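You operate a simulated robot arm through the tools that you are given. There is no shell and no other tool. Be economical: measure what you need, move in short steps, check, and stop when the job is done.

The job below is to be done with a simulated two-armed robot. You get a single attempt, and the scene is never put back.

TASK
Hold the light meter on the seed end of the work bench steady with one hand and press the hold button to switch it on with the other.

It is judged by the outcome, as a careful person would: the job done as asked, and still so three seconds after it is handed in. It fails if anything else is knocked over, pushed out of place, dropped, spilled or broken.

THE ROBOT
Two 7-joint arms with two-finger parallel grippers on one trunk, on a base that drives. Base frame: it is fixed to the floor where the robot stands at the start and does not move with it; the origin is under the middle of the robot, x ahead of it, y to its left, z up. Lengths are in mm, angles in degrees, forces in N, time in s.
The left shoulder is at the start at [20, 113, 1122], the right one opposite. With the tool pointing down near the work surface each hand reaches from about 240 to 600 mm from the robot's upright axis, wherever it stands, measured 20 degrees to its own side. Places, roughly: hold button [600, 0, 800]. Payload 1.57 kg a hand.
Tool frame (each hand has its own): the origin (TCP) lies between the finger pads and is the grasp point; the fingertips stand 30 mm ahead of it; z points along the fingers, y is the line along which they close. The gripper opens to 80 mm. The fingers are 17 mm wide and 12 mm thick; the gripper's body (40 by 82 mm) begins 80 mm behind the TCP.
Orientation is that of the tool frame in the base frame, as a unit quaternion [w, x, y, z]. With the fingers straight down and closing along the base's y, the tool's x points along the base's -x, its y along +y and its z along -z.

THE INTERFACE
- The arms move only by the tool arm_command. It takes "left_deltas", "right_deltas" or both (then of equal length, played together; a hand with none holds still); each is a list of rows, each an object (a shift or turn left out is 0, a gripper value left out holds the last) with "claw": the opening, from 0 (shut) to 1 (fully open); "translation": the shift along the tool's x, y, z in mm, a list of three; "turn": the turn, a rotation vector about the tool's x, y, z in degrees, a list of three. In form: [{"claw": claw, "translation": [dx, dy, dz], "turn": [wx, wy, wz]}, ...]. A call has 1 to 12 rows; each row is the pose to reach, as a shift and turn from the pose commanded when the call began, along the tool's axes at that moment. Each row takes 0.2 s and may step no farther than 50 mm and 8.6 degrees from the row before; otherwise, or with a gripper value out of range, the whole call is refused. Where a pose cannot be reached the arm comes as near as it can. A force on the tool above 40 N (or 10 N above the force at the start of the call, whichever is more), or a blocked arm, ends the call early, and 0.2 s more pass. Each finger travels about 45 mm/s and halts on what it meets, pressing with about 39 N; the grip force reading is that of the motor and also rises with nothing between the fingers. The clock runs only during rows and for 0.2 s after the last one: add rows that repeat a pose to give the fingers time. The reply holds the time, the measured pose of the TCP, the force on the tool along the base axes, the opening and the grip force, in the units named above and with some noise, with the torque about the TCP (base axes, N m) and any sound that the robot's microphone picked up, and new pictures: "views" is both (left out), scene, wrist or none (wrist: the cameras of the hands that moved).
- Cameras (640 x 400 px; columns grow to the right, rows downward): "scene" is now at [100.4, -2.6, 1255.6]; the picture's right is [-0.05, -1.00, 0.00], its down [-0.48, 0.02, -0.88] and it looks along [0.88, -0.04, -0.48] (base axes); focal length 286 px, centre (320, 200). "left" rides on the left gripper at [72, 7, -122] in its tool frame; the picture's right is [-0.09, 1.00, 0.00], its down [-0.84, -0.08, -0.54] and it looks along [-0.54, -0.05, 0.84] (tool axes); focal length 238 px, centre (320, 200). "right" rides on the right gripper at [72, -7, -122] in its tool frame; the picture's right is [0.09, 1.00, 0.00], its down [-0.84, 0.08, -0.54] and it looks along [-0.54, 0.05, 0.84] (tool axes); focal length 238 px, centre (320, 200). There is no depth. A picture from a camera that has moved, and an enlarged one, comes with that camera's place and axes in the base frame and with its lens.
- move_column(by): slides the trunk up (or, below 0, down) by that many mm; the arms and the scene camera ride with it, the base frame stays. It gives what a move gives, with no picture.
- roll_base(legs): drives the robot by 1 to 6 legs, each [ahead, left, turn to the left] in mm, mm and degrees, along the robot's own axes; the way and the turn of a leg run together, so that a leg with both is an arc; at most 1500 mm and 180 degrees a leg. The arms and the cameras ride along, it lands a little off, and it stops where it bumps. It gives what a move gives, and a new picture of the scene camera.
- pan_tilt(pan, tilt): turns the head with the scene camera to pan (to the left, within 80 degrees either way) and tilt (down, from -29 to 69), counted from straight ahead of the robot. It gives what a move gives, and a new picture of the scene camera.
- enlarge(camera, box): a new picture of the part [left, top, right, bottom] of that camera's present view, enlarged. It takes no simulated time.
- finish_job(): hands the job in; it is judged then, once.

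Work in short steps. Places have to be worked out from the pictures, the camera data and where the tool is seen: move nearer, look again, correct. Check each grasp and each placing, and mend what went wrong. You have 120 turns and 260 pictures in all, those below and enlarged ones among them. Open the grippers and draw the arms clear of the work before you hand the job in, unless the task says otherwise; then end with one line.

The tools are called after ">>>" as name(argument=value, ...) on one line, values as JSON. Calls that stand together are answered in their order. arm_command: Moves the arms, as the interface text tells. Its arguments: {"type":"object","properties":{"left_deltas":{"type":"array"},"right_deltas":{"type":"array"},"views":{"type":"string","enum":["both","scene","wrist","none"]}},"required":[]} The other tools are called the same way: move_column (by) slides the trunk up or down; roll_base (legs) drives the base; pan_tilt (pan, tilt) turns the head that bears the scene camera; enlarge (camera, box) takes an enlarged picture of a part of a camera's view; finish_job () hands the job in.

At the start:

```text
t: 0.0
left_tool_pos: [485.4, 183.2, 1018.8]
left_ee_rot: [0.0, -0.002, 1.0, -0.001]
left_force: [0.7, -0.3, 0.1]
left_ft_torque: [0.0, 0.0, 0.02]
left_finger_gap: 80.2
left_grip_force: 0.1
right_tool_pos: [399.5, -197.8, 1101.5]
right_ee_rot: [0.0, 0.0, 1.0, 0.0]
right_force: [0.4, -0.4, 0.3]
right_ft_torque: [-0.02, 0.0, -0.01]
right_finger_gap: 79.8
right_grip_force: 0.0
trunk travel left (down, up): [-175.0, 395.0]
robot x, y, heading: [-2.9, 3.4, 0.2]
head pan, tilt: [-2.6, 28.6]
```

scene: 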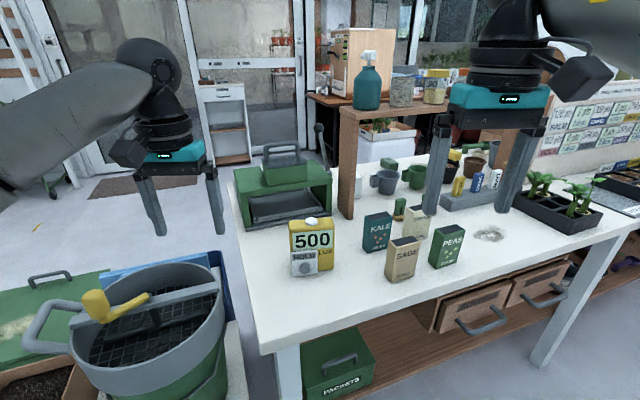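
right: 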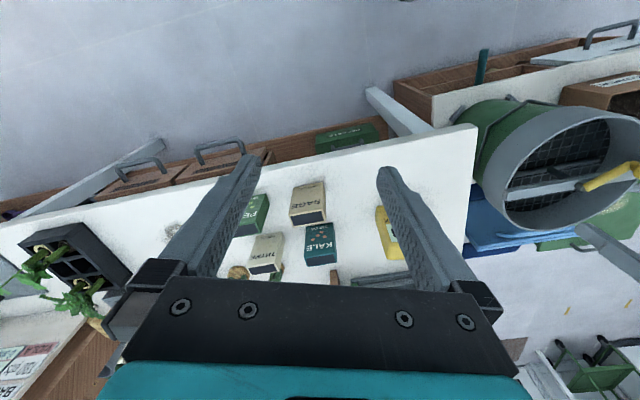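
left: 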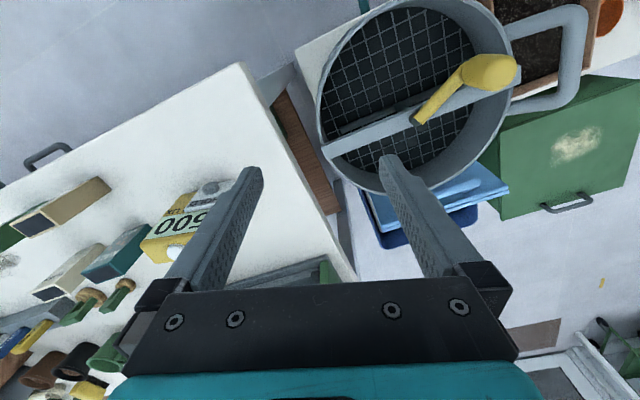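

I'll enlarge the scene picture around the light meter to see its shape and the hold button.

>>> enlarge(camera="scene", box=[230, 180, 480, 336])

>>> enlarge(camera="left", box=[120, 150, 280, 250])

```text
2.56 times, centred on (355, 258) of scene
camera zoom: at [100.4, -2.6, 1255.6], right [-0.05, -1.0, 0.0], down [-0.48, 0.02, -0.88], along [0.88, -0.04, -0.48], focal length 733 px, centre (230, 52)
```

zoom: 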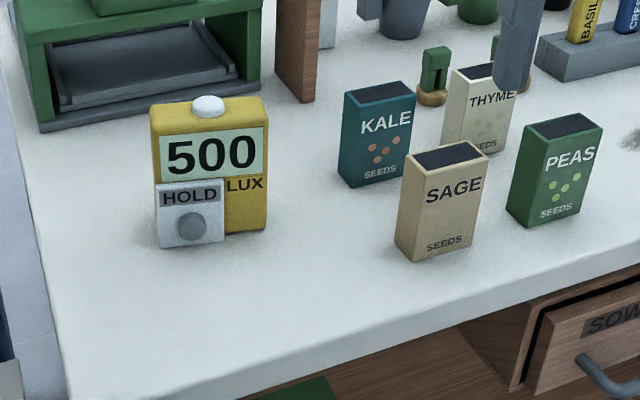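

```text
4.00 times, centred on (200, 200) of left
camera zoom: at [414.3, 190.1, 1141.3], right [0.09, 1.0, 0.0], down [0.84, -0.08, 0.54], along [0.54, -0.05, -0.84], focal length 953 px, centre (800, 200)
```

zoom: 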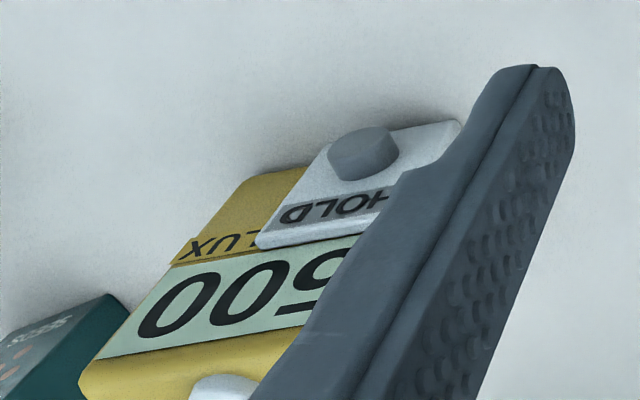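

The two views put the button at about [583, 6, 823], on the front face of the upright meter and facing the robot. I'll look down to check how much clearance the base has for moving forward.

>>> pan_tilt(pan=0, tilt=65)

```text
t: 1.0
left_tool_pos: [485.9, 183.4, 1019.5]
left_ee_rot: [0.0, -0.001, 1.0, 0.0]
left_force: [0.8, -1.0, 0.1]
left_ft_torque: [-0.01, -0.02, 0.01]
left_finger_gap: 79.8
left_grip_force: 0.0
right_tool_pos: [399.2, -198.1, 1102.9]
right_ee_rot: [0.0, 0.0, 1.0, -0.001]
right_force: [-0.7, -0.5, -0.5]
right_ft_torque: [0.02, 0.03, 0.02]
right_finger_gap: 80.0
right_grip_force: 0.1
trunk travel left (down, up): [-175.0, 395.0]
robot x, y, heading: [0.1, 2.9, -0.0]
head pan, tilt: [0.0, 65.0]
camera scene: at [70.2, 1.5, 1205.7], right [0.0, -1.0, 0.0], down [-0.91, 0.0, -0.42], along [0.42, 0.0, -0.91], focal length 286 px, centre (320, 200)
```

scene: 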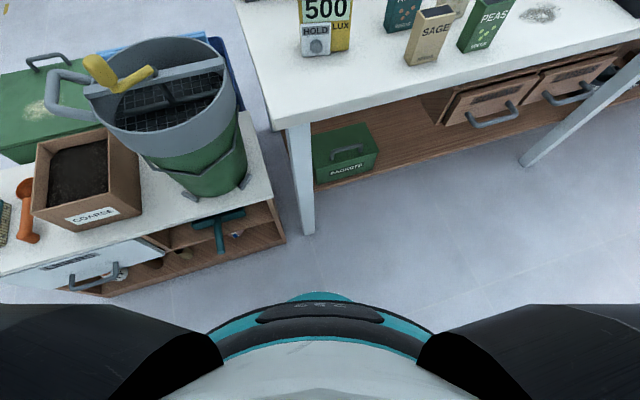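

The base front sits at about x=210, while the table leg and cabinet corner begin near x=450. A 90 mm move forward is clear and gives both hands better reach, so I'll make it.

>>> roll_base(legs=[[90, 0, 0]])

>>> pan_tilt(pan=0, tilt=40)

>>> enlarge(camera="scene", box=[240, 120, 400, 220])

```text
t: 2.1
left_tool_pos: [577.0, 183.6, 1018.7]
left_ee_rot: [0.0, 0.0, 1.0, 0.001]
left_force: [0.9, 0.6, -1.2]
left_ft_torque: [0.01, 0.01, 0.02]
left_finger_gap: 80.1
left_grip_force: 0.1
right_tool_pos: [490.6, -196.1, 1101.7]
right_ee_rot: [-0.001, -0.001, 1.0, 0.0]
right_force: [-0.1, 0.2, 0.1]
right_ft_torque: [-0.05, 0.02, 0.01]
right_finger_gap: 79.9
right_grip_force: 0.1
trunk travel left (down, up): [-175.0, 395.0]
robot x, y, heading: [92.2, 0.3, 0.2]
head pan, tilt: [0.0, 65.0]
camera scene: at [160.9, 1.6, 1205.6], right [0.0, -1.0, 0.0], down [-0.91, 0.0, -0.42], along [0.42, 0.0, -0.91], focal length 286 px, centre (320, 200)
```

scene: 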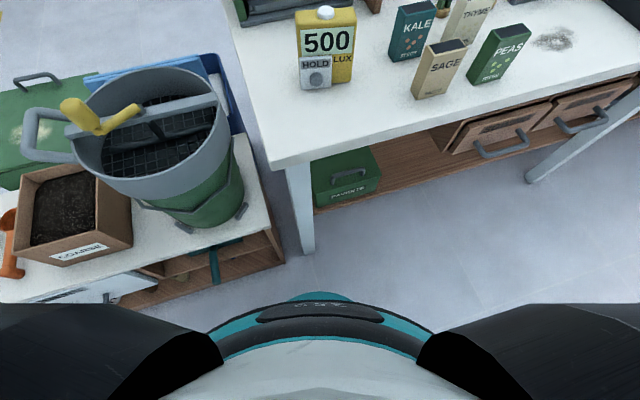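

```text
t: 3.0
left_tool_pos: [577.2, 184.8, 1019.1]
left_ee_rot: [0.0, -0.001, 1.0, 0.0]
left_force: [-0.9, -0.3, 1.0]
left_ft_torque: [-0.01, -0.01, 0.03]
left_finger_gap: 79.7
left_grip_force: 0.0
right_tool_pos: [489.9, -197.2, 1100.9]
right_ee_rot: [0.0, 0.0, 1.0, 0.0]
right_force: [0.3, -0.2, -0.5]
right_ft_torque: [0.05, 0.01, 0.01]
right_finger_gap: 80.0
right_grip_force: 0.0
trunk travel left (down, up): [-175.0, 395.0]
robot x, y, heading: [89.0, 2.1, 0.1]
head pan, tilt: [0.0, 40.0]
camera scene: at [184.4, 1.6, 1237.9], right [0.0, -1.0, 0.0], down [-0.64, 0.0, -0.77], along [0.77, 0.0, -0.64], focal length 286 px, centre (320, 200)
```

scene: 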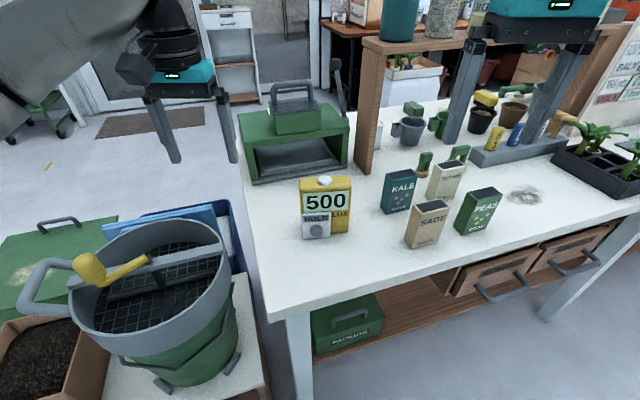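

```text
4.00 times, centred on (320, 170) of scene
camera zoom: at [184.4, 1.6, 1237.9], right [0.0, -1.0, 0.0], down [-0.64, 0.0, -0.77], along [0.77, 0.0, -0.64], focal length 1145 px, centre (320, 320)
```

zoom: 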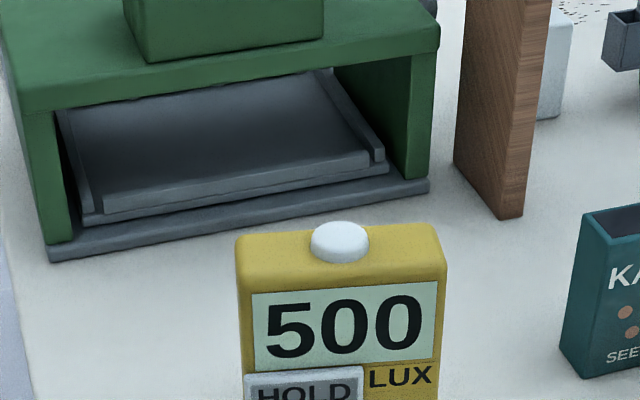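

I'll zoom on the whole meter from this new position.

>>> enlarge(camera="scene", box=[262, 165, 390, 245])

>>> enlarge(camera="left", box=[0, 0, 640, 400])

>>> enlarge(camera="right", box=[320, 120, 480, 220])

```text
5.00 times, centred on (326, 205) of scene
camera zoom: at [184.4, 1.6, 1237.9], right [0.0, -1.0, 0.0], down [-0.64, 0.0, -0.77], along [0.77, 0.0, -0.64], focal length 1432 px, centre (290, 175)
```

zoom: 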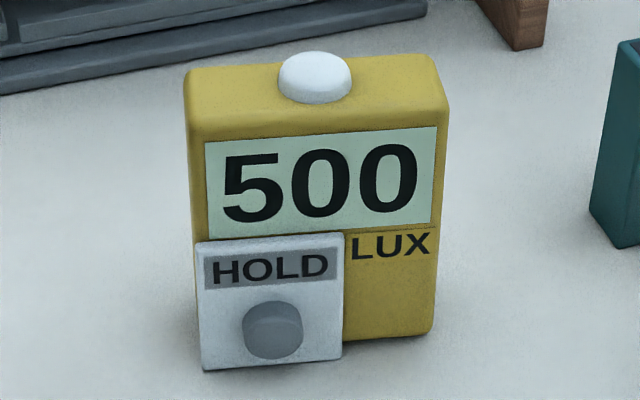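

```text
1.00 times, centred on (320, 200) of left (not enlarged: the box is as wide or as high as the picture)
camera zoom: at [504.0, 190.5, 1141.3], right [0.09, 1.0, 0.0], down [0.84, -0.08, 0.54], along [0.54, -0.05, -0.84], focal length 238 px, centre (320, 200)
```

zoom: 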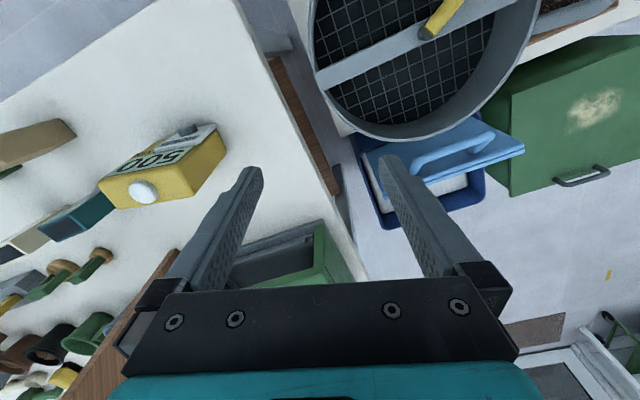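

```text
4.00 times, centred on (400, 170) of right
camera zoom: at [417.0, -204.8, 1222.7], right [-0.09, 1.0, 0.0], down [0.84, 0.08, 0.54], along [0.54, 0.05, -0.84], focal length 953 px, centre (0, 320)
```

zoom: 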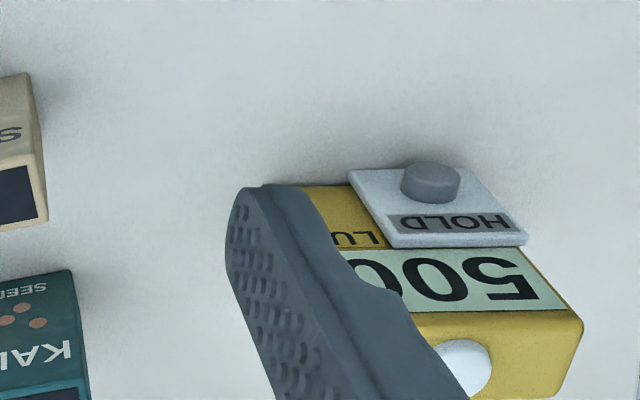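

The meter body works out to be centred at about [612, -9], with its top near z=920, roughly 40 thick and 95 wide, and yawed about 7°. The button face is at about [579, 7, 826] and the table at about z=800. I'll rotate the right hand in place so its fingers close front to back across the meter.

>>> arm_command(right_deltas=[{"turn": [0, 0, -8.1], "claw": 1}, {"turn": [0, 0, -16.2]}, {"turn": [0, 0, -24.3]}, {"turn": [0, 0, -32.4]}, {"turn": [0, 0, -40.5]}, {"turn": [0, 0, -48.6]}, {"turn": [0, 0, -56.7]}, {"turn": [0, 0, -64.8]}, {"turn": [0, 0, -72.9]}, {"turn": [0, 0, -81]}, {"turn": [0, 0, -89]}, {"turn": [0, 0, -97]}], views="none")

```text
t: 5.6
left_tool_pos: [575.9, 183.3, 1019.5]
left_ee_rot: [0.0, -0.001, 1.0, 0.0]
left_force: [-0.2, 0.0, 0.0]
left_ft_torque: [0.03, 0.0, 0.02]
left_finger_gap: 80.1
left_grip_force: 0.0
right_tool_pos: [329.3, -83.2, 1070.2]
right_ee_rot: [0.0, 0.749, -0.663, 0.001]
right_force: [0.4, 0.0, 0.5]
right_ft_torque: [0.0, 0.05, 0.0]
right_finger_gap: 80.2
right_grip_force: 0.1
right hand out of reach, approached as far as the arm can: row 6, 7, 8, 9, 10, 11, 12
trunk travel left (down, up): [-175.0, 395.0]
robot x, y, heading: [90.8, 1.8, -0.1]
head pan, tilt: [0.0, 40.0]
```

The orientation is right, but the arm fell short in position and sits at [329, -83, 1070]. I'll shift it toward the meter in tool axes to learn how far it can reach in this pose.

>>> arm_command(right_deltas=[{"translation": [0, -40, 0]}, {"translation": [0, -80, 0]}], views="scene")

```text
t: 6.2
left_tool_pos: [576.8, 183.3, 1017.8]
left_ee_rot: [0.0, -0.001, 1.0, 0.0]
left_force: [1.2, 0.5, 0.0]
left_ft_torque: [-0.03, 0.03, 0.01]
left_finger_gap: 79.8
left_grip_force: 0.1
right_tool_pos: [345.5, -50.7, 1063.7]
right_ee_rot: [0.0, 0.748, -0.663, 0.0]
right_force: [-0.4, -0.5, -0.2]
right_ft_torque: [-0.02, 0.03, -0.05]
right_finger_gap: 80.1
right_grip_force: 0.0
right hand out of reach, approached as far as the arm can: row 1, 2
trunk travel left (down, up): [-175.0, 395.0]
robot x, y, heading: [89.7, -0.7, 0.1]
head pan, tilt: [0.0, 40.0]
camera scene: at [184.7, 2.1, 1237.9], right [0.0, -1.0, 0.0], down [-0.64, 0.0, -0.77], along [0.77, 0.0, -0.64], focal length 286 px, centre (320, 200)
```

scene: 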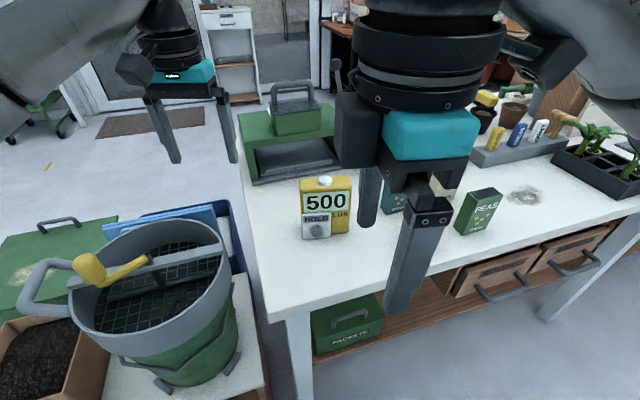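

With the camera facing right the arm reaches poorly, so I'll turn the right hand the other way (camera side toward +y) in two calls.

>>> arm_command(right_deltas=[{"turn": [0, 0, 8.5]}, {"turn": [0, 0, 17]}, {"turn": [0, 0, 25.5]}, {"turn": [0, 0, 34]}, {"turn": [0, 0, 42.5]}, {"turn": [0, 0, 51]}, {"turn": [0, 0, 59.5]}, {"turn": [0, 0, 68]}, {"turn": [0, 0, 76.5]}, {"turn": [0, 0, 85]}, {"turn": [0, 0, 93.5]}, {"turn": [0, 0, 97]}], views="none")

>>> arm_command(right_deltas=[{"turn": [0, 0, 8.3]}, {"turn": [0, 0, 16.6]}, {"turn": [0, 0, 24.9]}, {"turn": [0, 0, 33.2]}, {"turn": [0, 0, 41.5]}, {"turn": [0, 0, 49.8]}, {"turn": [0, 0, 58.1]}, {"turn": [0, 0, 66.4]}, {"turn": [0, 0, 74.7]}, {"turn": [0, 0, 83]}], views="scene")

```text
t: 8.8
left_tool_pos: [575.8, 184.3, 1019.1]
left_ee_rot: [-0.001, -0.001, 1.0, 0.0]
left_force: [0.0, 0.6, 0.6]
left_ft_torque: [-0.02, -0.01, 0.0]
left_finger_gap: 79.9
left_grip_force: 0.1
right_tool_pos: [347.1, -51.7, 1065.0]
right_ee_rot: [-0.001, 0.001, 1.0, -0.001]
right_force: [-0.4, 0.9, -0.8]
right_ft_torque: [0.0, -0.02, -0.02]
right_finger_gap: 80.2
right_grip_force: 0.1
trunk travel left (down, up): [-175.0, 395.0]
robot x, y, heading: [86.5, 4.4, -0.1]
head pan, tilt: [0.0, 40.0]
```

```text
t: 11.0
left_tool_pos: [576.8, 183.7, 1020.0]
left_ee_rot: [0.0, -0.001, 1.0, 0.0]
left_force: [-0.7, 0.3, 0.1]
left_ft_torque: [-0.03, 0.01, -0.03]
left_finger_gap: 80.0
left_grip_force: 0.2
right_tool_pos: [346.0, -50.4, 1064.6]
right_ee_rot: [0.001, 0.663, 0.749, 0.0]
right_force: [-0.9, 0.2, -0.4]
right_ft_torque: [0.01, 0.01, 0.0]
right_finger_gap: 79.9
right_grip_force: 0.2
trunk travel left (down, up): [-175.0, 395.0]
robot x, y, heading: [90.4, 0.3, 0.2]
head pan, tilt: [0.0, 40.0]
camera scene: at [184.4, 1.6, 1237.9], right [0.0, -1.0, 0.0], down [-0.64, 0.0, -0.77], along [0.77, 0.0, -0.64], focal length 286 px, centre (320, 200)
```

scene: 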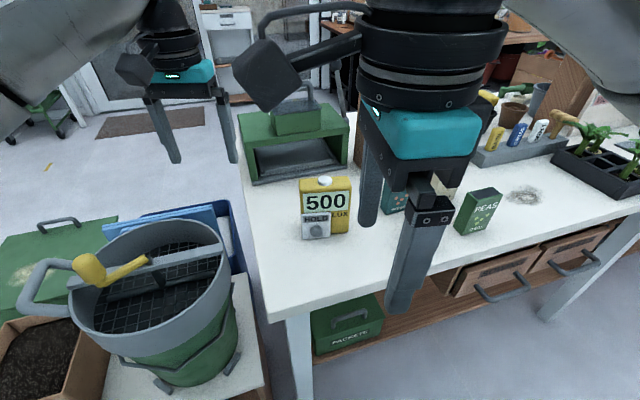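

This orientation is reachable. Next I'll move the right hand above the meter, to about [614, -28, 1025].

>>> arm_command(right_deltas=[{"translation": [-2, 45, 5]}, {"translation": [-4, 90, 12]}, {"translation": [-6, 135, 20]}, {"translation": [-8, 180, 28]}, {"translation": [-9, 225, 35]}, {"translation": [-10, 269, 40]}, {"translation": [-10, 269, 40]}], views="both")

```text
t: 12.6
left_tool_pos: [576.6, 183.9, 1019.1]
left_ee_rot: [0.0, -0.001, 1.0, 0.001]
left_force: [-0.5, 0.2, -0.7]
left_ft_torque: [-0.01, 0.0, 0.0]
left_finger_gap: 79.9
left_grip_force: 0.0
right_tool_pos: [615.0, -27.4, 1025.5]
right_ee_rot: [0.001, 0.662, 0.75, 0.0]
right_force: [0.2, 0.3, 0.0]
right_ft_torque: [0.01, 0.02, -0.01]
right_finger_gap: 80.1
right_grip_force: 0.0
trunk travel left (down, up): [-175.0, 395.0]
robot x, y, heading: [91.9, 0.5, -0.1]
head pan, tilt: [0.0, 40.0]
camera scene: at [184.4, 1.4, 1237.9], right [0.0, -1.0, 0.0], down [-0.64, 0.0, -0.77], along [0.77, 0.0, -0.64], focal length 286 px, centre (320, 200)
camera right: at [598.4, 42.6, 1146.6], right [0.98, 0.21, 0.0], down [0.18, -0.82, 0.54], along [0.12, -0.53, -0.84], focal length 238 px, centre (320, 200)
```

scene: 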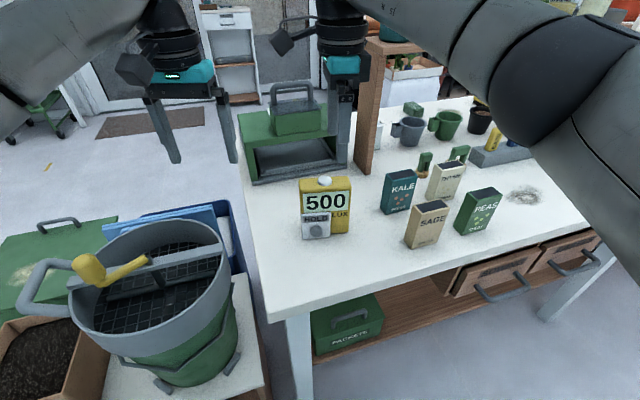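
right: 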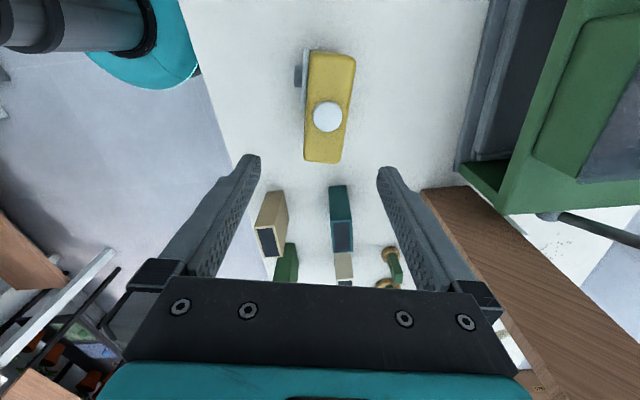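

The overhead view confirms the yaw, and the meter is about 3–4 mm further along the tool's y. I'll centre the hand and descend so the fingertips straddle the top of the meter.

>>> arm_command(right_deltas=[{"translation": [0, 3.5, 25]}, {"translation": [0, 3.5, 50]}, {"translation": [0, 3.5, 75]}, {"translation": [0, 3.5, 95]}, {"translation": [0, 3.5, 113]}, {"translation": [0, 3.5, 113]}], views="both")

>>> enlarge(camera="scene", box=[262, 145, 422, 245])

```text
t: 14.0
left_tool_pos: [576.5, 183.8, 1019.2]
left_ee_rot: [0.0, -0.002, 1.0, -0.001]
left_force: [0.1, 0.5, -0.1]
left_ft_torque: [0.01, 0.01, 0.02]
left_finger_gap: 80.0
left_grip_force: 0.0
right_tool_pos: [617.4, -26.8, 913.1]
right_ee_rot: [0.0, 0.662, 0.749, 0.001]
right_force: [-0.7, 1.1, 0.2]
right_ft_torque: [-0.02, -0.02, -0.01]
right_finger_gap: 80.1
right_grip_force: 0.2
trunk travel left (down, up): [-175.0, 395.0]
robot x, y, heading: [86.5, -1.6, 0.1]
head pan, tilt: [0.0, 40.0]
camera scene: at [184.5, 1.6, 1237.9], right [0.0, -1.0, 0.0], down [-0.64, 0.0, -0.77], along [0.77, 0.0, -0.64], focal length 286 px, centre (320, 200)
camera right: at [601.8, 42.4, 1033.0], right [0.98, 0.21, 0.0], down [0.18, -0.82, 0.54], along [0.12, -0.53, -0.84], focal length 238 px, centre (320, 200)
```

scene: 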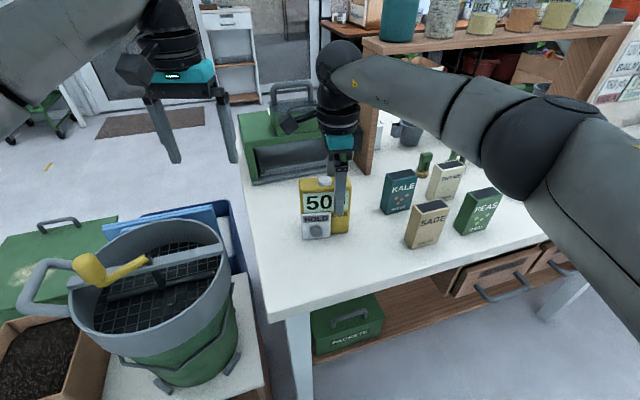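
right: 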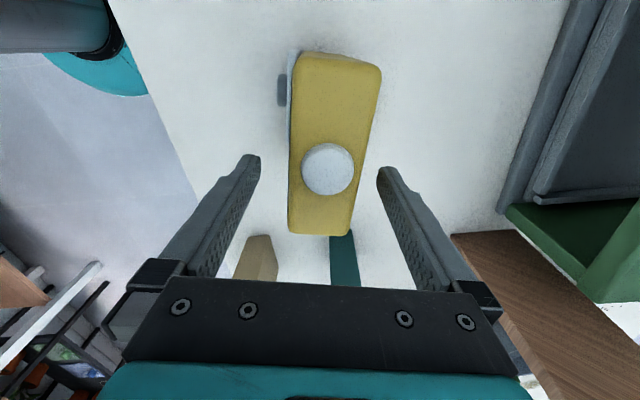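

```text
4.00 times, centred on (342, 195) of scene
camera zoom: at [184.5, 1.6, 1237.9], right [0.0, -1.0, 0.0], down [-0.64, 0.0, -0.77], along [0.77, 0.0, -0.64], focal length 1145 px, centre (232, 220)
```

zoom: 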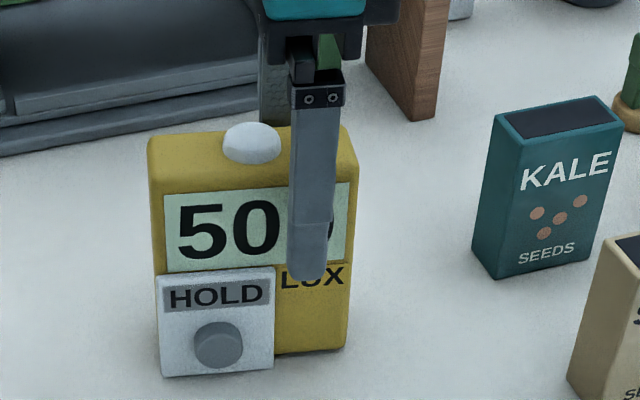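

The meter is centred between the fingers to within 1–2 mm, so I'll close on it.

>>> arm_command(right_deltas=[{"translation": [0, 1.2, 0], "claw": 0.6}, {"translation": [0, 1.2, 0], "claw": 0.5}, {"translation": [0, 1.2, 0], "claw": 0.4}, {"translation": [0, 1.2, 0], "claw": 0.3}, {"translation": [0, 1.2, 0], "claw": 0.3}, {"translation": [0, 1.2, 0], "claw": 0.3}], views="both")

>>> enlarge(camera="scene", box=[262, 145, 422, 245])

```text
t: 15.4
left_tool_pos: [576.3, 184.4, 1019.0]
left_ee_rot: [0.0, -0.001, 1.0, 0.0]
left_force: [-0.8, 0.1, 0.3]
left_ft_torque: [0.01, -0.01, 0.0]
left_finger_gap: 80.0
left_grip_force: 0.1
right_tool_pos: [619.1, -28.8, 912.9]
right_ee_rot: [0.0, 0.663, 0.749, 0.0]
right_force: [1.0, -0.9, 1.5]
right_ft_torque: [-0.04, 0.1, 0.04]
right_finger_gap: 39.4
right_grip_force: 38.5
trunk travel left (down, up): [-175.0, 395.0]
robot x, y, heading: [92.9, 2.4, -0.1]
head pan, tilt: [0.0, 40.0]
camera scene: at [184.3, 1.6, 1238.0], right [0.0, -1.0, 0.0], down [-0.64, 0.0, -0.77], along [0.77, 0.0, -0.64], focal length 286 px, centre (320, 200)
camera right: at [602.9, 42.4, 1033.5], right [0.98, 0.21, 0.0], down [0.18, -0.82, 0.54], along [0.12, -0.53, -0.84], focal length 238 px, centre (320, 200)
```

scene: 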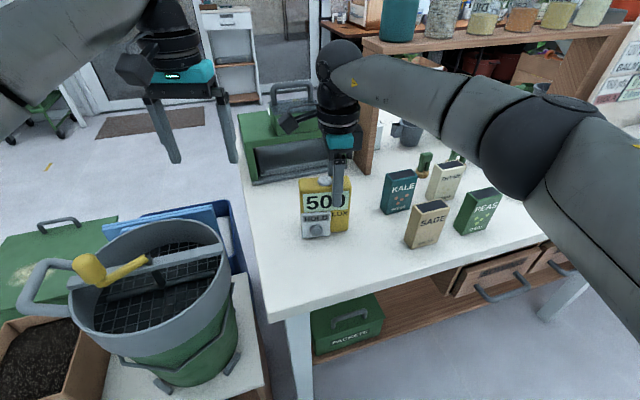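
right: 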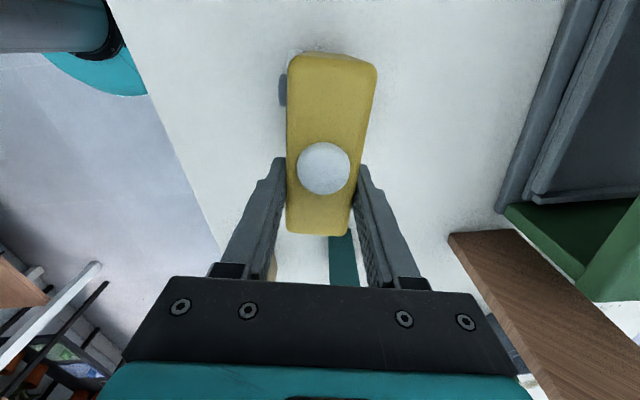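

```text
4.00 times, centred on (342, 195) of scene
camera zoom: at [184.3, 1.6, 1238.0], right [0.0, -1.0, 0.0], down [-0.64, 0.0, -0.77], along [0.77, 0.0, -0.64], focal length 1145 px, centre (232, 220)
```

zoom: 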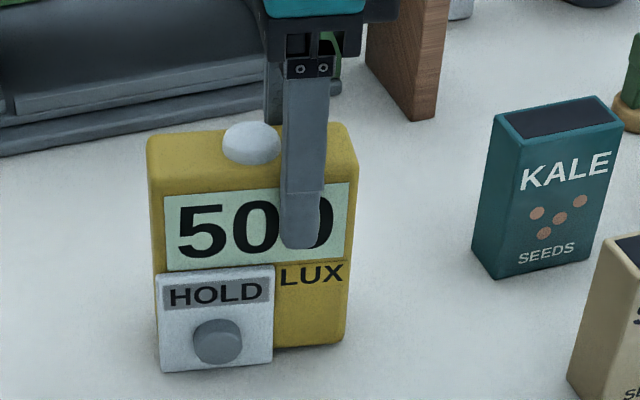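

The meter is held, with a 39.4 mm gap and 38.5 N. Now I'll bring the left hand back in front of the meter, to about [430, 0, 1010], yaw it 7° and close its fingers.

>>> arm_command(left_deltas=[{"translation": [40, -20, 0], "turn": [0, 0, -2], "claw": 0.6}, {"translation": [75, -50, 0], "turn": [0, 0, -4], "claw": 0.3}, {"translation": [105, -85, 0], "turn": [0, 0, -6], "claw": 0}, {"translation": [130, -125, 5], "turn": [0, 0, -7]}, {"translation": [146, -165, 10], "turn": [0, 0, -7]}, {"translation": [146, -184, 10], "turn": [0, 0, -7]}, {"translation": [146, -184, 10], "turn": [0, 0, -7]}], views="none")

>>> arm_command(left_deltas=[{"turn": [0, -8.5, 0]}, {"turn": [0, -17, 0]}, {"turn": [0, -25.5, 0]}, {"turn": [0, -34, 0]}, {"turn": [0, -42.5, 0]}, {"turn": [0, -51, 0]}, {"turn": [0, -51, 0]}], views="both")

```text
t: 17.0
left_tool_pos: [429.3, 0.3, 1008.1]
left_ee_rot: [0.0, -0.063, 0.998, 0.0]
left_force: [0.1, -0.5, 0.3]
left_ft_torque: [0.03, 0.03, 0.03]
left_finger_gap: 0.0
left_grip_force: 21.0
right_tool_pos: [618.9, -27.3, 911.3]
right_ee_rot: [0.0, 0.663, 0.749, 0.0]
right_force: [1.9, 0.9, 3.1]
right_ft_torque: [0.07, 0.07, 0.02]
right_finger_gap: 39.6
right_grip_force: 38.9
trunk travel left (down, up): [-175.0, 395.0]
robot x, y, heading: [88.2, 2.0, 0.1]
head pan, tilt: [0.0, 40.0]
```

```text
t: 18.6
left_tool_pos: [430.8, -1.0, 1010.0]
left_ee_rot: [0.43, -0.057, 0.901, 0.027]
left_force: [0.0, 0.1, 0.3]
left_ft_torque: [0.0, 0.01, -0.01]
left_finger_gap: 0.0
left_grip_force: 20.3
right_tool_pos: [618.1, -27.3, 911.8]
right_ee_rot: [0.0, 0.663, 0.749, -0.001]
right_force: [0.5, 0.5, 3.9]
right_ft_torque: [0.03, 0.06, 0.01]
right_finger_gap: 39.3
right_grip_force: 38.8
trunk travel left (down, up): [-175.0, 395.0]
robot x, y, heading: [89.3, -2.3, 0.2]
head pan, tilt: [0.0, 40.0]
camera scene: at [184.2, 1.6, 1238.0], right [0.0, -1.0, 0.0], down [-0.64, 0.0, -0.77], along [0.77, 0.0, -0.64], focal length 286 px, centre (320, 200)
camera left: at [290.5, -11.1, 1030.1], right [-0.07, 1.0, 0.07], down [0.11, -0.06, 0.99], along [0.99, 0.07, -0.11], focal length 238 px, centre (320, 200)
```

scene: 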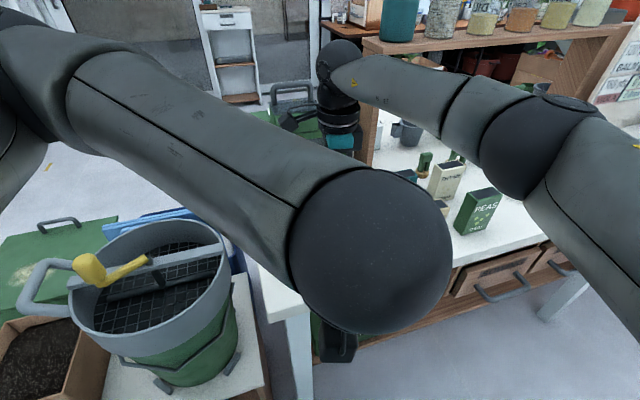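
left: 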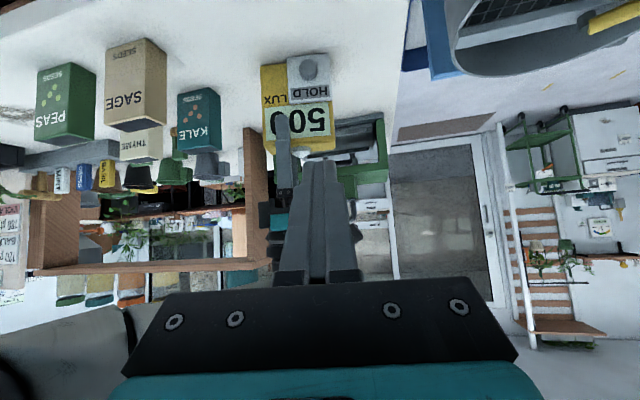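

The left hand is oriented as intended, with its fingers pointing forward and down. Its wrist view puts the button at about [581, 8, 825], so I'll go to a spot about 30 mm short of it.

>>> arm_command(left_deltas=[{"translation": [16, -2, 36]}, {"translation": [31, -4, 72]}, {"translation": [46, -6, 108]}, {"translation": [62, -8, 144]}, {"translation": [77, -9.6, 180]}, {"translation": [77, -9.6, 180]}], views="both")

>>> enlarge(camera="left", box=[220, 60, 420, 185])

```text
t: 20.0
left_tool_pos: [523.7, 1.2, 836.4]
left_ee_rot: [0.43, -0.055, 0.901, 0.027]
left_force: [0.5, 0.4, -0.3]
left_ft_torque: [0.01, -0.02, 0.01]
left_finger_gap: 0.0
left_grip_force: 21.3
right_tool_pos: [619.0, -27.4, 911.4]
right_ee_rot: [0.001, 0.663, 0.749, 0.0]
right_force: [-0.9, -1.0, 4.4]
right_ft_torque: [-0.08, 0.27, 0.04]
right_finger_gap: 39.6
right_grip_force: 39.1
trunk travel left (down, up): [-175.0, 395.0]
robot x, y, heading: [85.9, -1.3, 0.2]
head pan, tilt: [0.0, 40.0]
camera scene: at [184.1, 1.6, 1238.0], right [0.0, -1.0, 0.0], down [-0.64, 0.0, -0.77], along [0.77, 0.0, -0.64], focal length 286 px, centre (320, 200)
camera left: at [383.2, -9.5, 857.8], right [-0.07, 1.0, 0.07], down [0.11, -0.06, 0.99], along [0.99, 0.07, -0.11], focal length 238 px, centre (320, 200)
```

scene: 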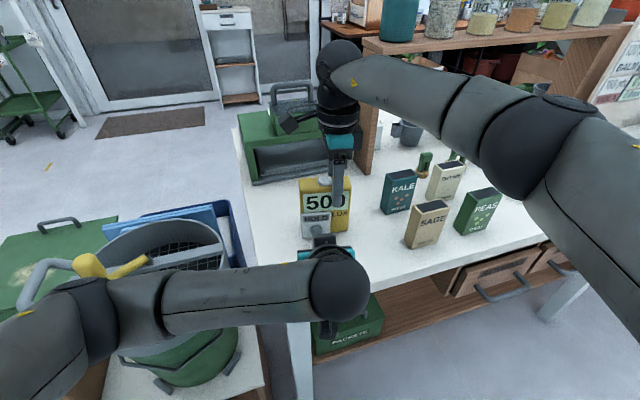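
left: 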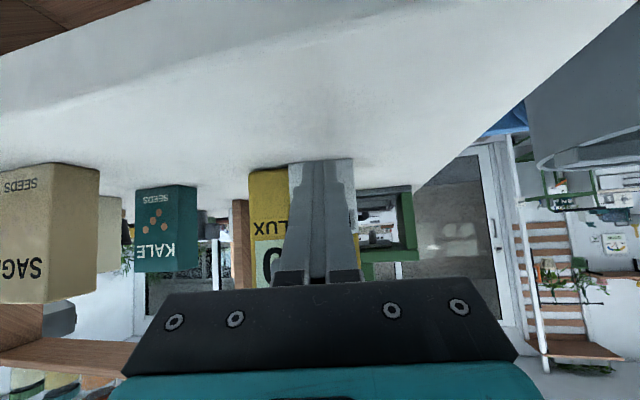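

```text
3.20 times, centred on (320, 122) of left
camera zoom: at [383.2, -9.5, 857.8], right [-0.07, 1.0, 0.07], down [0.11, -0.06, 0.99], along [0.99, 0.07, -0.11], focal length 763 px, centre (320, 448)
```

zoom: 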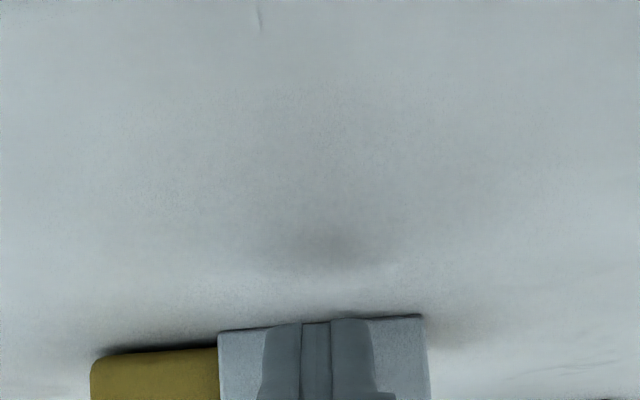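

The fingers line up with the plate's centre. I'll check the scene view close up for the tip height before pressing.

>>> enlarge(camera="scene", box=[272, 195, 368, 255])

```text
6.67 times, centred on (320, 225) of scene
camera zoom: at [184.1, 1.6, 1238.0], right [0.0, -1.0, 0.0], down [-0.64, 0.0, -0.77], along [0.77, 0.0, -0.64], focal length 1909 px, centre (320, 33)
```

zoom: 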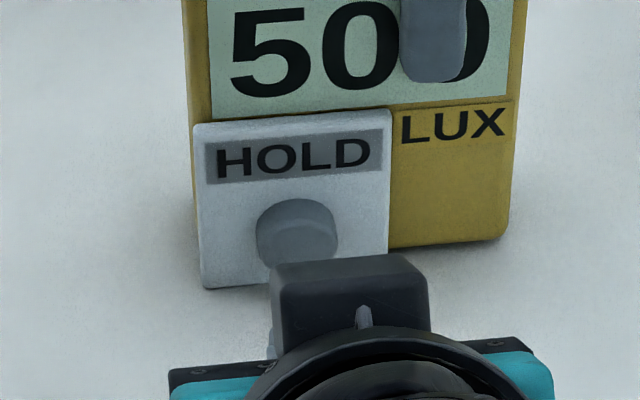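

The button face is confirmed at about [581, 8, 826]. I'll advance horizontally 26 mm in small steps, to just about contact.

>>> arm_command(left_deltas=[{"translation": [-6.3, 0, 7.8]}, {"translation": [-12.6, 0, 15.6]}, {"translation": [-15.1, 0, 18.7]}, {"translation": [-16.4, 0, 20.2]}], views="scene")

>>> enlarge(camera="scene", box=[272, 175, 368, 235])

```text
t: 21.0
left_tool_pos: [547.9, 3.3, 838.0]
left_ee_rot: [0.43, -0.056, 0.901, 0.028]
left_force: [-0.3, 0.1, 0.1]
left_ft_torque: [0.01, 0.0, 0.0]
left_finger_gap: 0.0
left_grip_force: 21.7
right_tool_pos: [619.3, -28.3, 912.8]
right_ee_rot: [0.0, 0.662, 0.749, 0.001]
right_force: [-1.0, -0.7, 3.0]
right_ft_torque: [-0.11, 0.2, 0.04]
right_finger_gap: 39.4
right_grip_force: 38.9
trunk travel left (down, up): [-175.0, 395.0]
robot x, y, heading: [90.3, 1.3, 0.0]
head pan, tilt: [0.0, 40.0]
camera scene: at [184.2, 1.6, 1238.0], right [0.0, -1.0, 0.0], down [-0.64, 0.0, -0.77], along [0.77, 0.0, -0.64], focal length 286 px, centre (320, 200)
```

scene: 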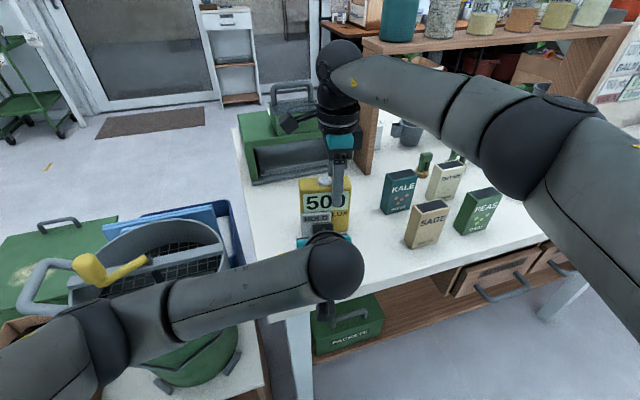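

```text
6.67 times, centred on (320, 205) of scene
camera zoom: at [184.2, 1.6, 1238.0], right [0.0, -1.0, 0.0], down [-0.64, 0.0, -0.77], along [0.77, 0.0, -0.64], focal length 1909 px, centre (320, 167)
```

zoom: 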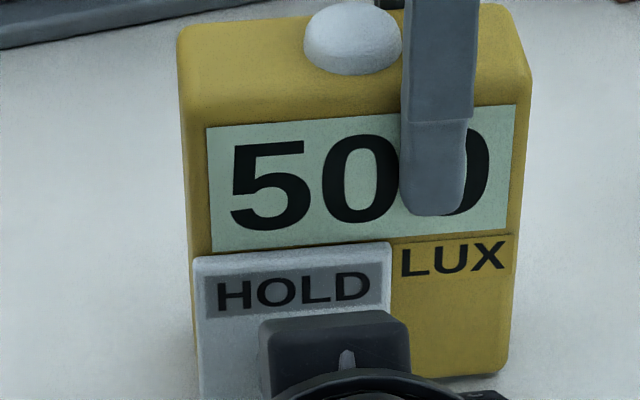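

No contact yet and the forces are about zero. I'll keep advancing in 1.5 mm steps and watch for force and sound.

>>> arm_command(left_deltas=[{"translation": [-0.9, 0, 1.2]}, {"translation": [-1.9, 0, 2.3]}, {"translation": [-2.8, 0, 3.5]}, {"translation": [-3.8, 0, 4.7]}], views="none")

```text
t: 22.0
left_tool_pos: [553.6, 4.2, 836.3]
left_ee_rot: [0.43, -0.056, 0.901, 0.026]
left_force: [-2.9, -0.2, 1.1]
left_ft_torque: [0.02, 0.02, 0.04]
left_finger_gap: 0.1
left_grip_force: 21.6
right_tool_pos: [618.8, -27.9, 912.1]
right_ee_rot: [0.001, 0.663, 0.749, 0.0]
right_force: [1.5, 0.1, 1.5]
right_ft_torque: [-0.07, -0.13, -0.11]
right_finger_gap: 39.5
right_grip_force: 39.1
trunk travel left (down, up): [-175.0, 395.0]
robot x, y, heading: [85.9, 3.5, 0.1]
head pan, tilt: [0.0, 40.0]
heard: click
```

Contact was light, about 3 N, and there was a click. I'll retract the left hand 40 mm along the same line and look at the meter's state.

>>> arm_command(left_deltas=[{"translation": [6.3, 0, -7.8]}, {"translation": [18.9, 0, -23.4]}, {"translation": [37.8, 0, -46.8]}, {"translation": [56, 0, -70]}], views="both")

>>> enlarge(camera="scene", box=[272, 175, 368, 235])

```text
t: 23.0
left_tool_pos: [463.5, -5.3, 835.9]
left_ee_rot: [0.43, -0.056, 0.901, 0.026]
left_force: [0.5, -0.4, -0.3]
left_ft_torque: [-0.02, -0.01, -0.01]
left_finger_gap: 0.0
left_grip_force: 21.8
right_tool_pos: [618.9, -28.6, 911.9]
right_ee_rot: [0.0, 0.663, 0.749, -0.001]
right_force: [-1.1, -0.7, 3.7]
right_ft_torque: [0.01, 0.22, 0.0]
right_finger_gap: 39.7
right_grip_force: 39.3
trunk travel left (down, up): [-175.0, 395.0]
robot x, y, heading: [89.4, -1.7, -0.1]
head pan, tilt: [0.0, 40.0]
camera scene: at [184.1, 1.6, 1238.0], right [0.0, -1.0, 0.0], down [-0.64, 0.0, -0.77], along [0.77, 0.0, -0.64], focal length 286 px, centre (320, 200)
camera left: at [324.3, -16.0, 857.4], right [-0.07, 1.0, 0.07], down [0.11, -0.06, 0.99], along [0.99, 0.07, -0.11], focal length 238 px, centre (320, 200)
```

scene: 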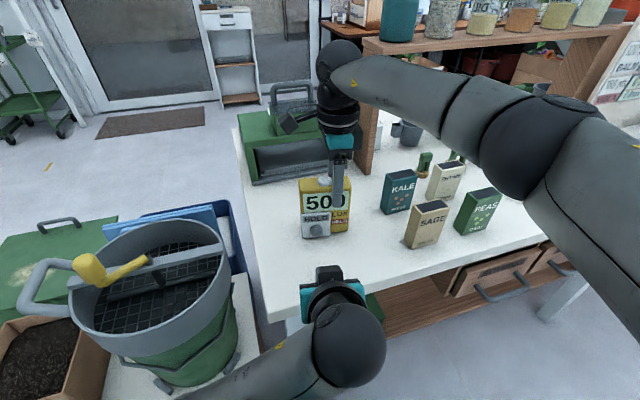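
left: 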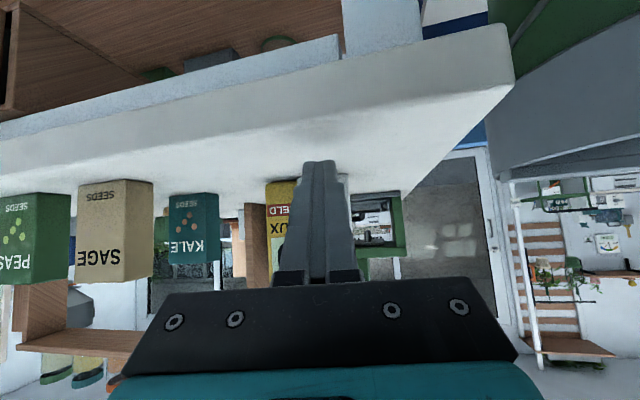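

```text
6.67 times, centred on (320, 205) of scene
camera zoom: at [184.1, 1.6, 1238.0], right [0.0, -1.0, 0.0], down [-0.64, 0.0, -0.77], along [0.77, 0.0, -0.64], focal length 1909 px, centre (320, 167)
```

zoom: 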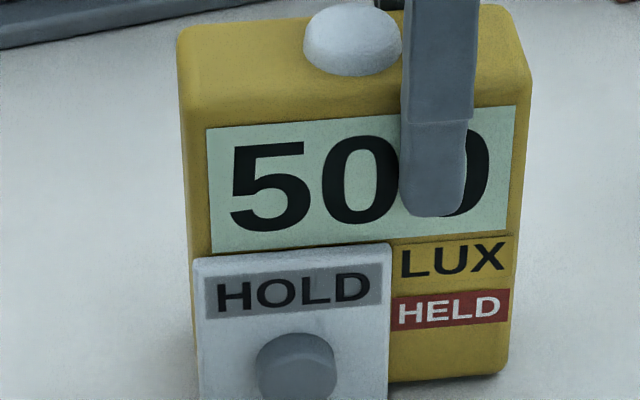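

A red "HELD" label now shows, so hold is on. I'll open the right hand in place without lifting, so the meter stays standing.

>>> arm_command(right_deltas=[{"claw": 0.55}, {"claw": 0.7}, {"claw": 0.85}, {"claw": 1}, {"claw": 1}], views="wrist")

```text
t: 24.2
left_tool_pos: [464.9, -5.8, 836.1]
left_ee_rot: [0.43, -0.057, 0.901, 0.028]
left_force: [0.3, 0.6, 0.3]
left_ft_torque: [0.02, -0.01, 0.01]
left_finger_gap: 0.0
left_grip_force: 21.1
right_tool_pos: [618.9, -28.4, 911.7]
right_ee_rot: [0.0, 0.663, 0.749, 0.0]
right_force: [-0.3, -0.2, -1.0]
right_ft_torque: [0.01, 0.0, 0.01]
right_finger_gap: 79.8
right_grip_force: 0.1
trunk travel left (down, up): [-175.0, 395.0]
robot x, y, heading: [88.3, 3.9, 0.2]
head pan, tilt: [0.0, 40.0]
camera right: at [603.0, 42.4, 1033.4], right [0.98, 0.21, 0.0], down [0.18, -0.82, 0.54], along [0.12, -0.53, -0.84], focal length 238 px, centre (320, 200)
```

right: 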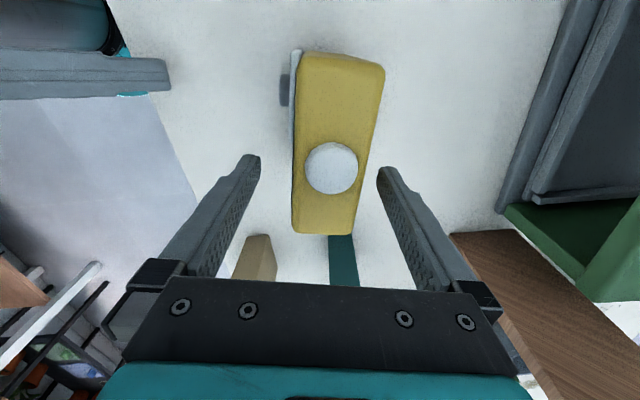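

The right hand is open and clear on both sides. I'll lift it straight up, and raise and open the left hand well back from the meter.

>>> arm_command(right_deltas=[{"translation": [0, 0, -20]}, {"translation": [0, 0, -50]}, {"translation": [0, 0, -85]}, {"translation": [0, 0, -120]}, {"translation": [0, 0, -140]}], left_deltas=[{"translation": [-15, 0, -25]}, {"translation": [-40, 0, -50]}, {"translation": [-65, 0, -70]}, {"translation": [-85, 0, -90], "claw": 0.5}, {"translation": [-101, 0, -100], "claw": 1}], views="scene")

>>> arm_command(right_deltas=[{"translation": [0, -40, 0]}, {"translation": [0, -80, 0]}, {"translation": [-30, -110, 0]}, {"translation": [-60, -140, 0]}], views="scene")

>>> enlarge(camera="scene", box=[240, 155, 400, 255])

```text
t: 25.4
left_tool_pos: [461.5, 42.0, 948.5]
left_ee_rot: [0.435, -0.042, 0.891, 0.123]
left_force: [-0.7, -0.1, -0.2]
left_ft_torque: [-0.01, 0.01, 0.0]
left_finger_gap: 50.9
left_grip_force: 0.0
right_tool_pos: [618.7, -28.1, 1049.0]
right_ee_rot: [0.001, 0.663, 0.749, 0.0]
right_force: [-0.2, -0.1, 0.3]
right_ft_torque: [-0.03, 0.03, -0.03]
right_finger_gap: 80.0
right_grip_force: 0.1
trunk travel left (down, up): [-175.0, 395.0]
robot x, y, heading: [89.3, 0.5, -0.0]
head pan, tilt: [0.0, 40.0]
stopped in row 5 (left hand): the arm was blocked; the commanded pose is now the measured one
camera scene: at [184.5, 1.7, 1237.9], right [0.0, -1.0, 0.0], down [-0.64, 0.0, -0.77], along [0.77, 0.0, -0.64], focal length 286 px, centre (320, 200)
```

scene: 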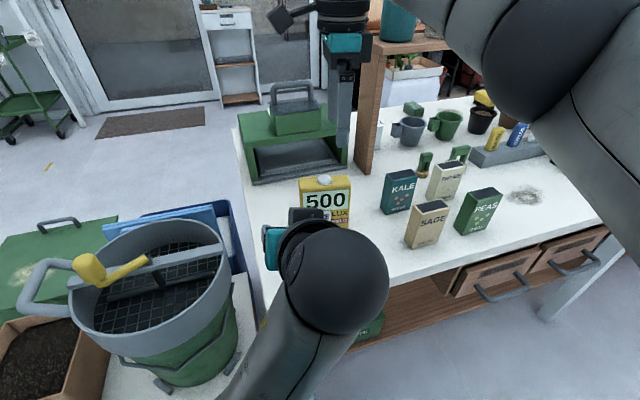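

```text
t: 26.4
left_tool_pos: [460.5, 41.3, 947.3]
left_ee_rot: [0.434, -0.042, 0.891, 0.122]
left_force: [-0.5, 0.4, -0.1]
left_ft_torque: [0.01, -0.01, 0.04]
left_finger_gap: 80.1
left_grip_force: 0.0
right_tool_pos: [486.6, -104.9, 1049.6]
right_ee_rot: [0.0, 0.663, 0.749, 0.0]
right_force: [0.1, -0.4, -0.2]
right_ft_torque: [0.0, 0.01, 0.01]
right_finger_gap: 80.0
right_grip_force: 0.0
trunk travel left (down, up): [-175.0, 395.0]
robot x, y, heading: [87.2, 1.3, 0.2]
head pan, tilt: [0.0, 40.0]
camera scene: at [184.3, 1.3, 1238.0], right [0.0, -1.0, 0.0], down [-0.64, 0.0, -0.77], along [0.77, 0.0, -0.64], focal length 286 px, centre (320, 200)
```

scene: 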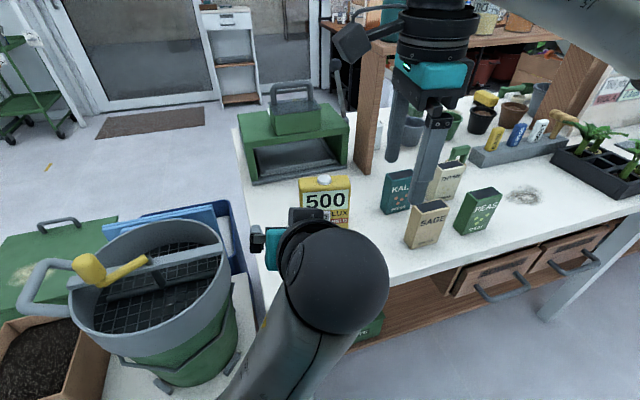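

```text
4.00 times, centred on (320, 205) of scene
camera zoom: at [184.3, 1.3, 1238.0], right [0.0, -1.0, 0.0], down [-0.64, 0.0, -0.77], along [0.77, 0.0, -0.64], focal length 1145 px, centre (320, 180)
```

zoom: 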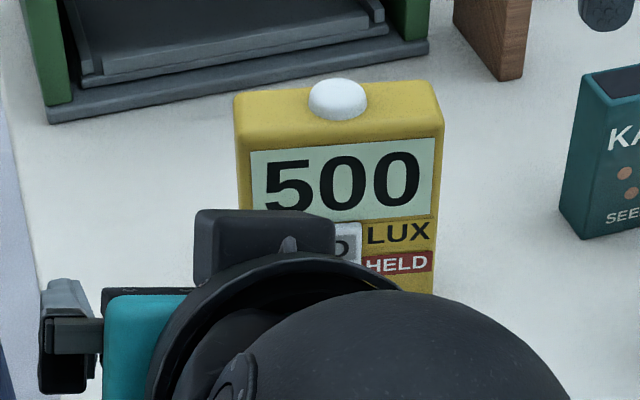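

The meter is standing and shows HELD. The left arm halted on its own folded limit with no force reading, so I'll raise it gently straight up and check that nothing moved.

>>> arm_command(left_deltas=[{"translation": [-16, 4, -12]}, {"translation": [-32, 7, -24]}, {"translation": [-47, 11, -35]}, {"translation": [-63, 14, -47]}], views="both")

```text
t: 27.1
left_tool_pos: [467.3, 85.5, 970.2]
left_ee_rot: [0.432, -0.029, 0.876, 0.211]
left_force: [-0.7, -0.2, -0.9]
left_ft_torque: [0.01, 0.02, 0.0]
left_finger_gap: 80.0
left_grip_force: 0.1
right_tool_pos: [487.4, -104.4, 1050.9]
right_ee_rot: [0.0, 0.662, 0.749, -0.001]
right_force: [-0.6, 0.7, -0.3]
right_ft_torque: [-0.01, 0.0, 0.01]
right_finger_gap: 79.9
right_grip_force: 0.1
trunk travel left (down, up): [-175.0, 395.0]
robot x, y, heading: [90.2, 3.4, 0.2]
head pan, tilt: [0.0, 40.0]
stopped in row 3 (left hand): the arm was blocked; the commanded pose is now the measured one
camera scene: at [184.4, 1.8, 1237.9], right [0.0, -1.0, 0.0], down [-0.64, 0.0, -0.77], along [0.77, 0.0, -0.64], focal length 286 px, centre (320, 200)
camera left: at [329.9, 53.6, 982.4], right [-0.17, 0.89, 0.41], down [0.14, -0.39, 0.91], along [0.97, 0.22, -0.05], focal length 238 px, centre (320, 200)
```

scene: 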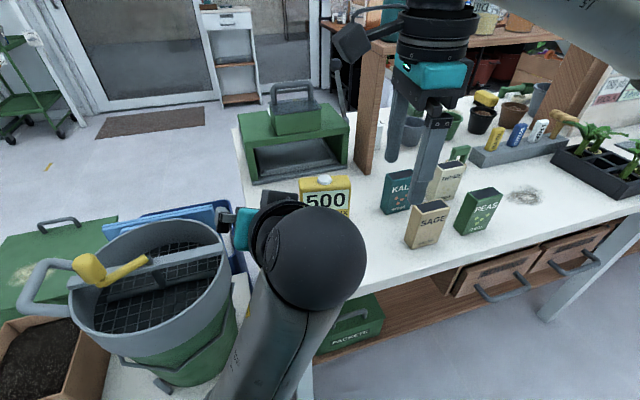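
left: 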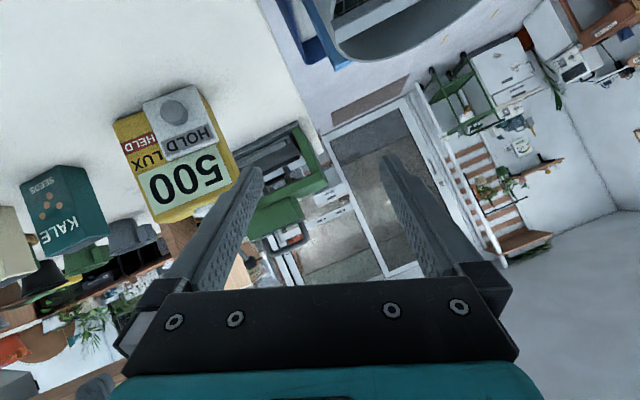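

The meter stands in place reading HELD, the bucket and seed packets haven't moved, and both grippers are open about 100 mm or more from the meter. I'm handing the job in.

>>> finish_job()

```text
The job is handed in.
```

The light meter was held steady with the right hand while the left hand pressed its hold button; it clicked, now shows HELD, and is still standing where it was.
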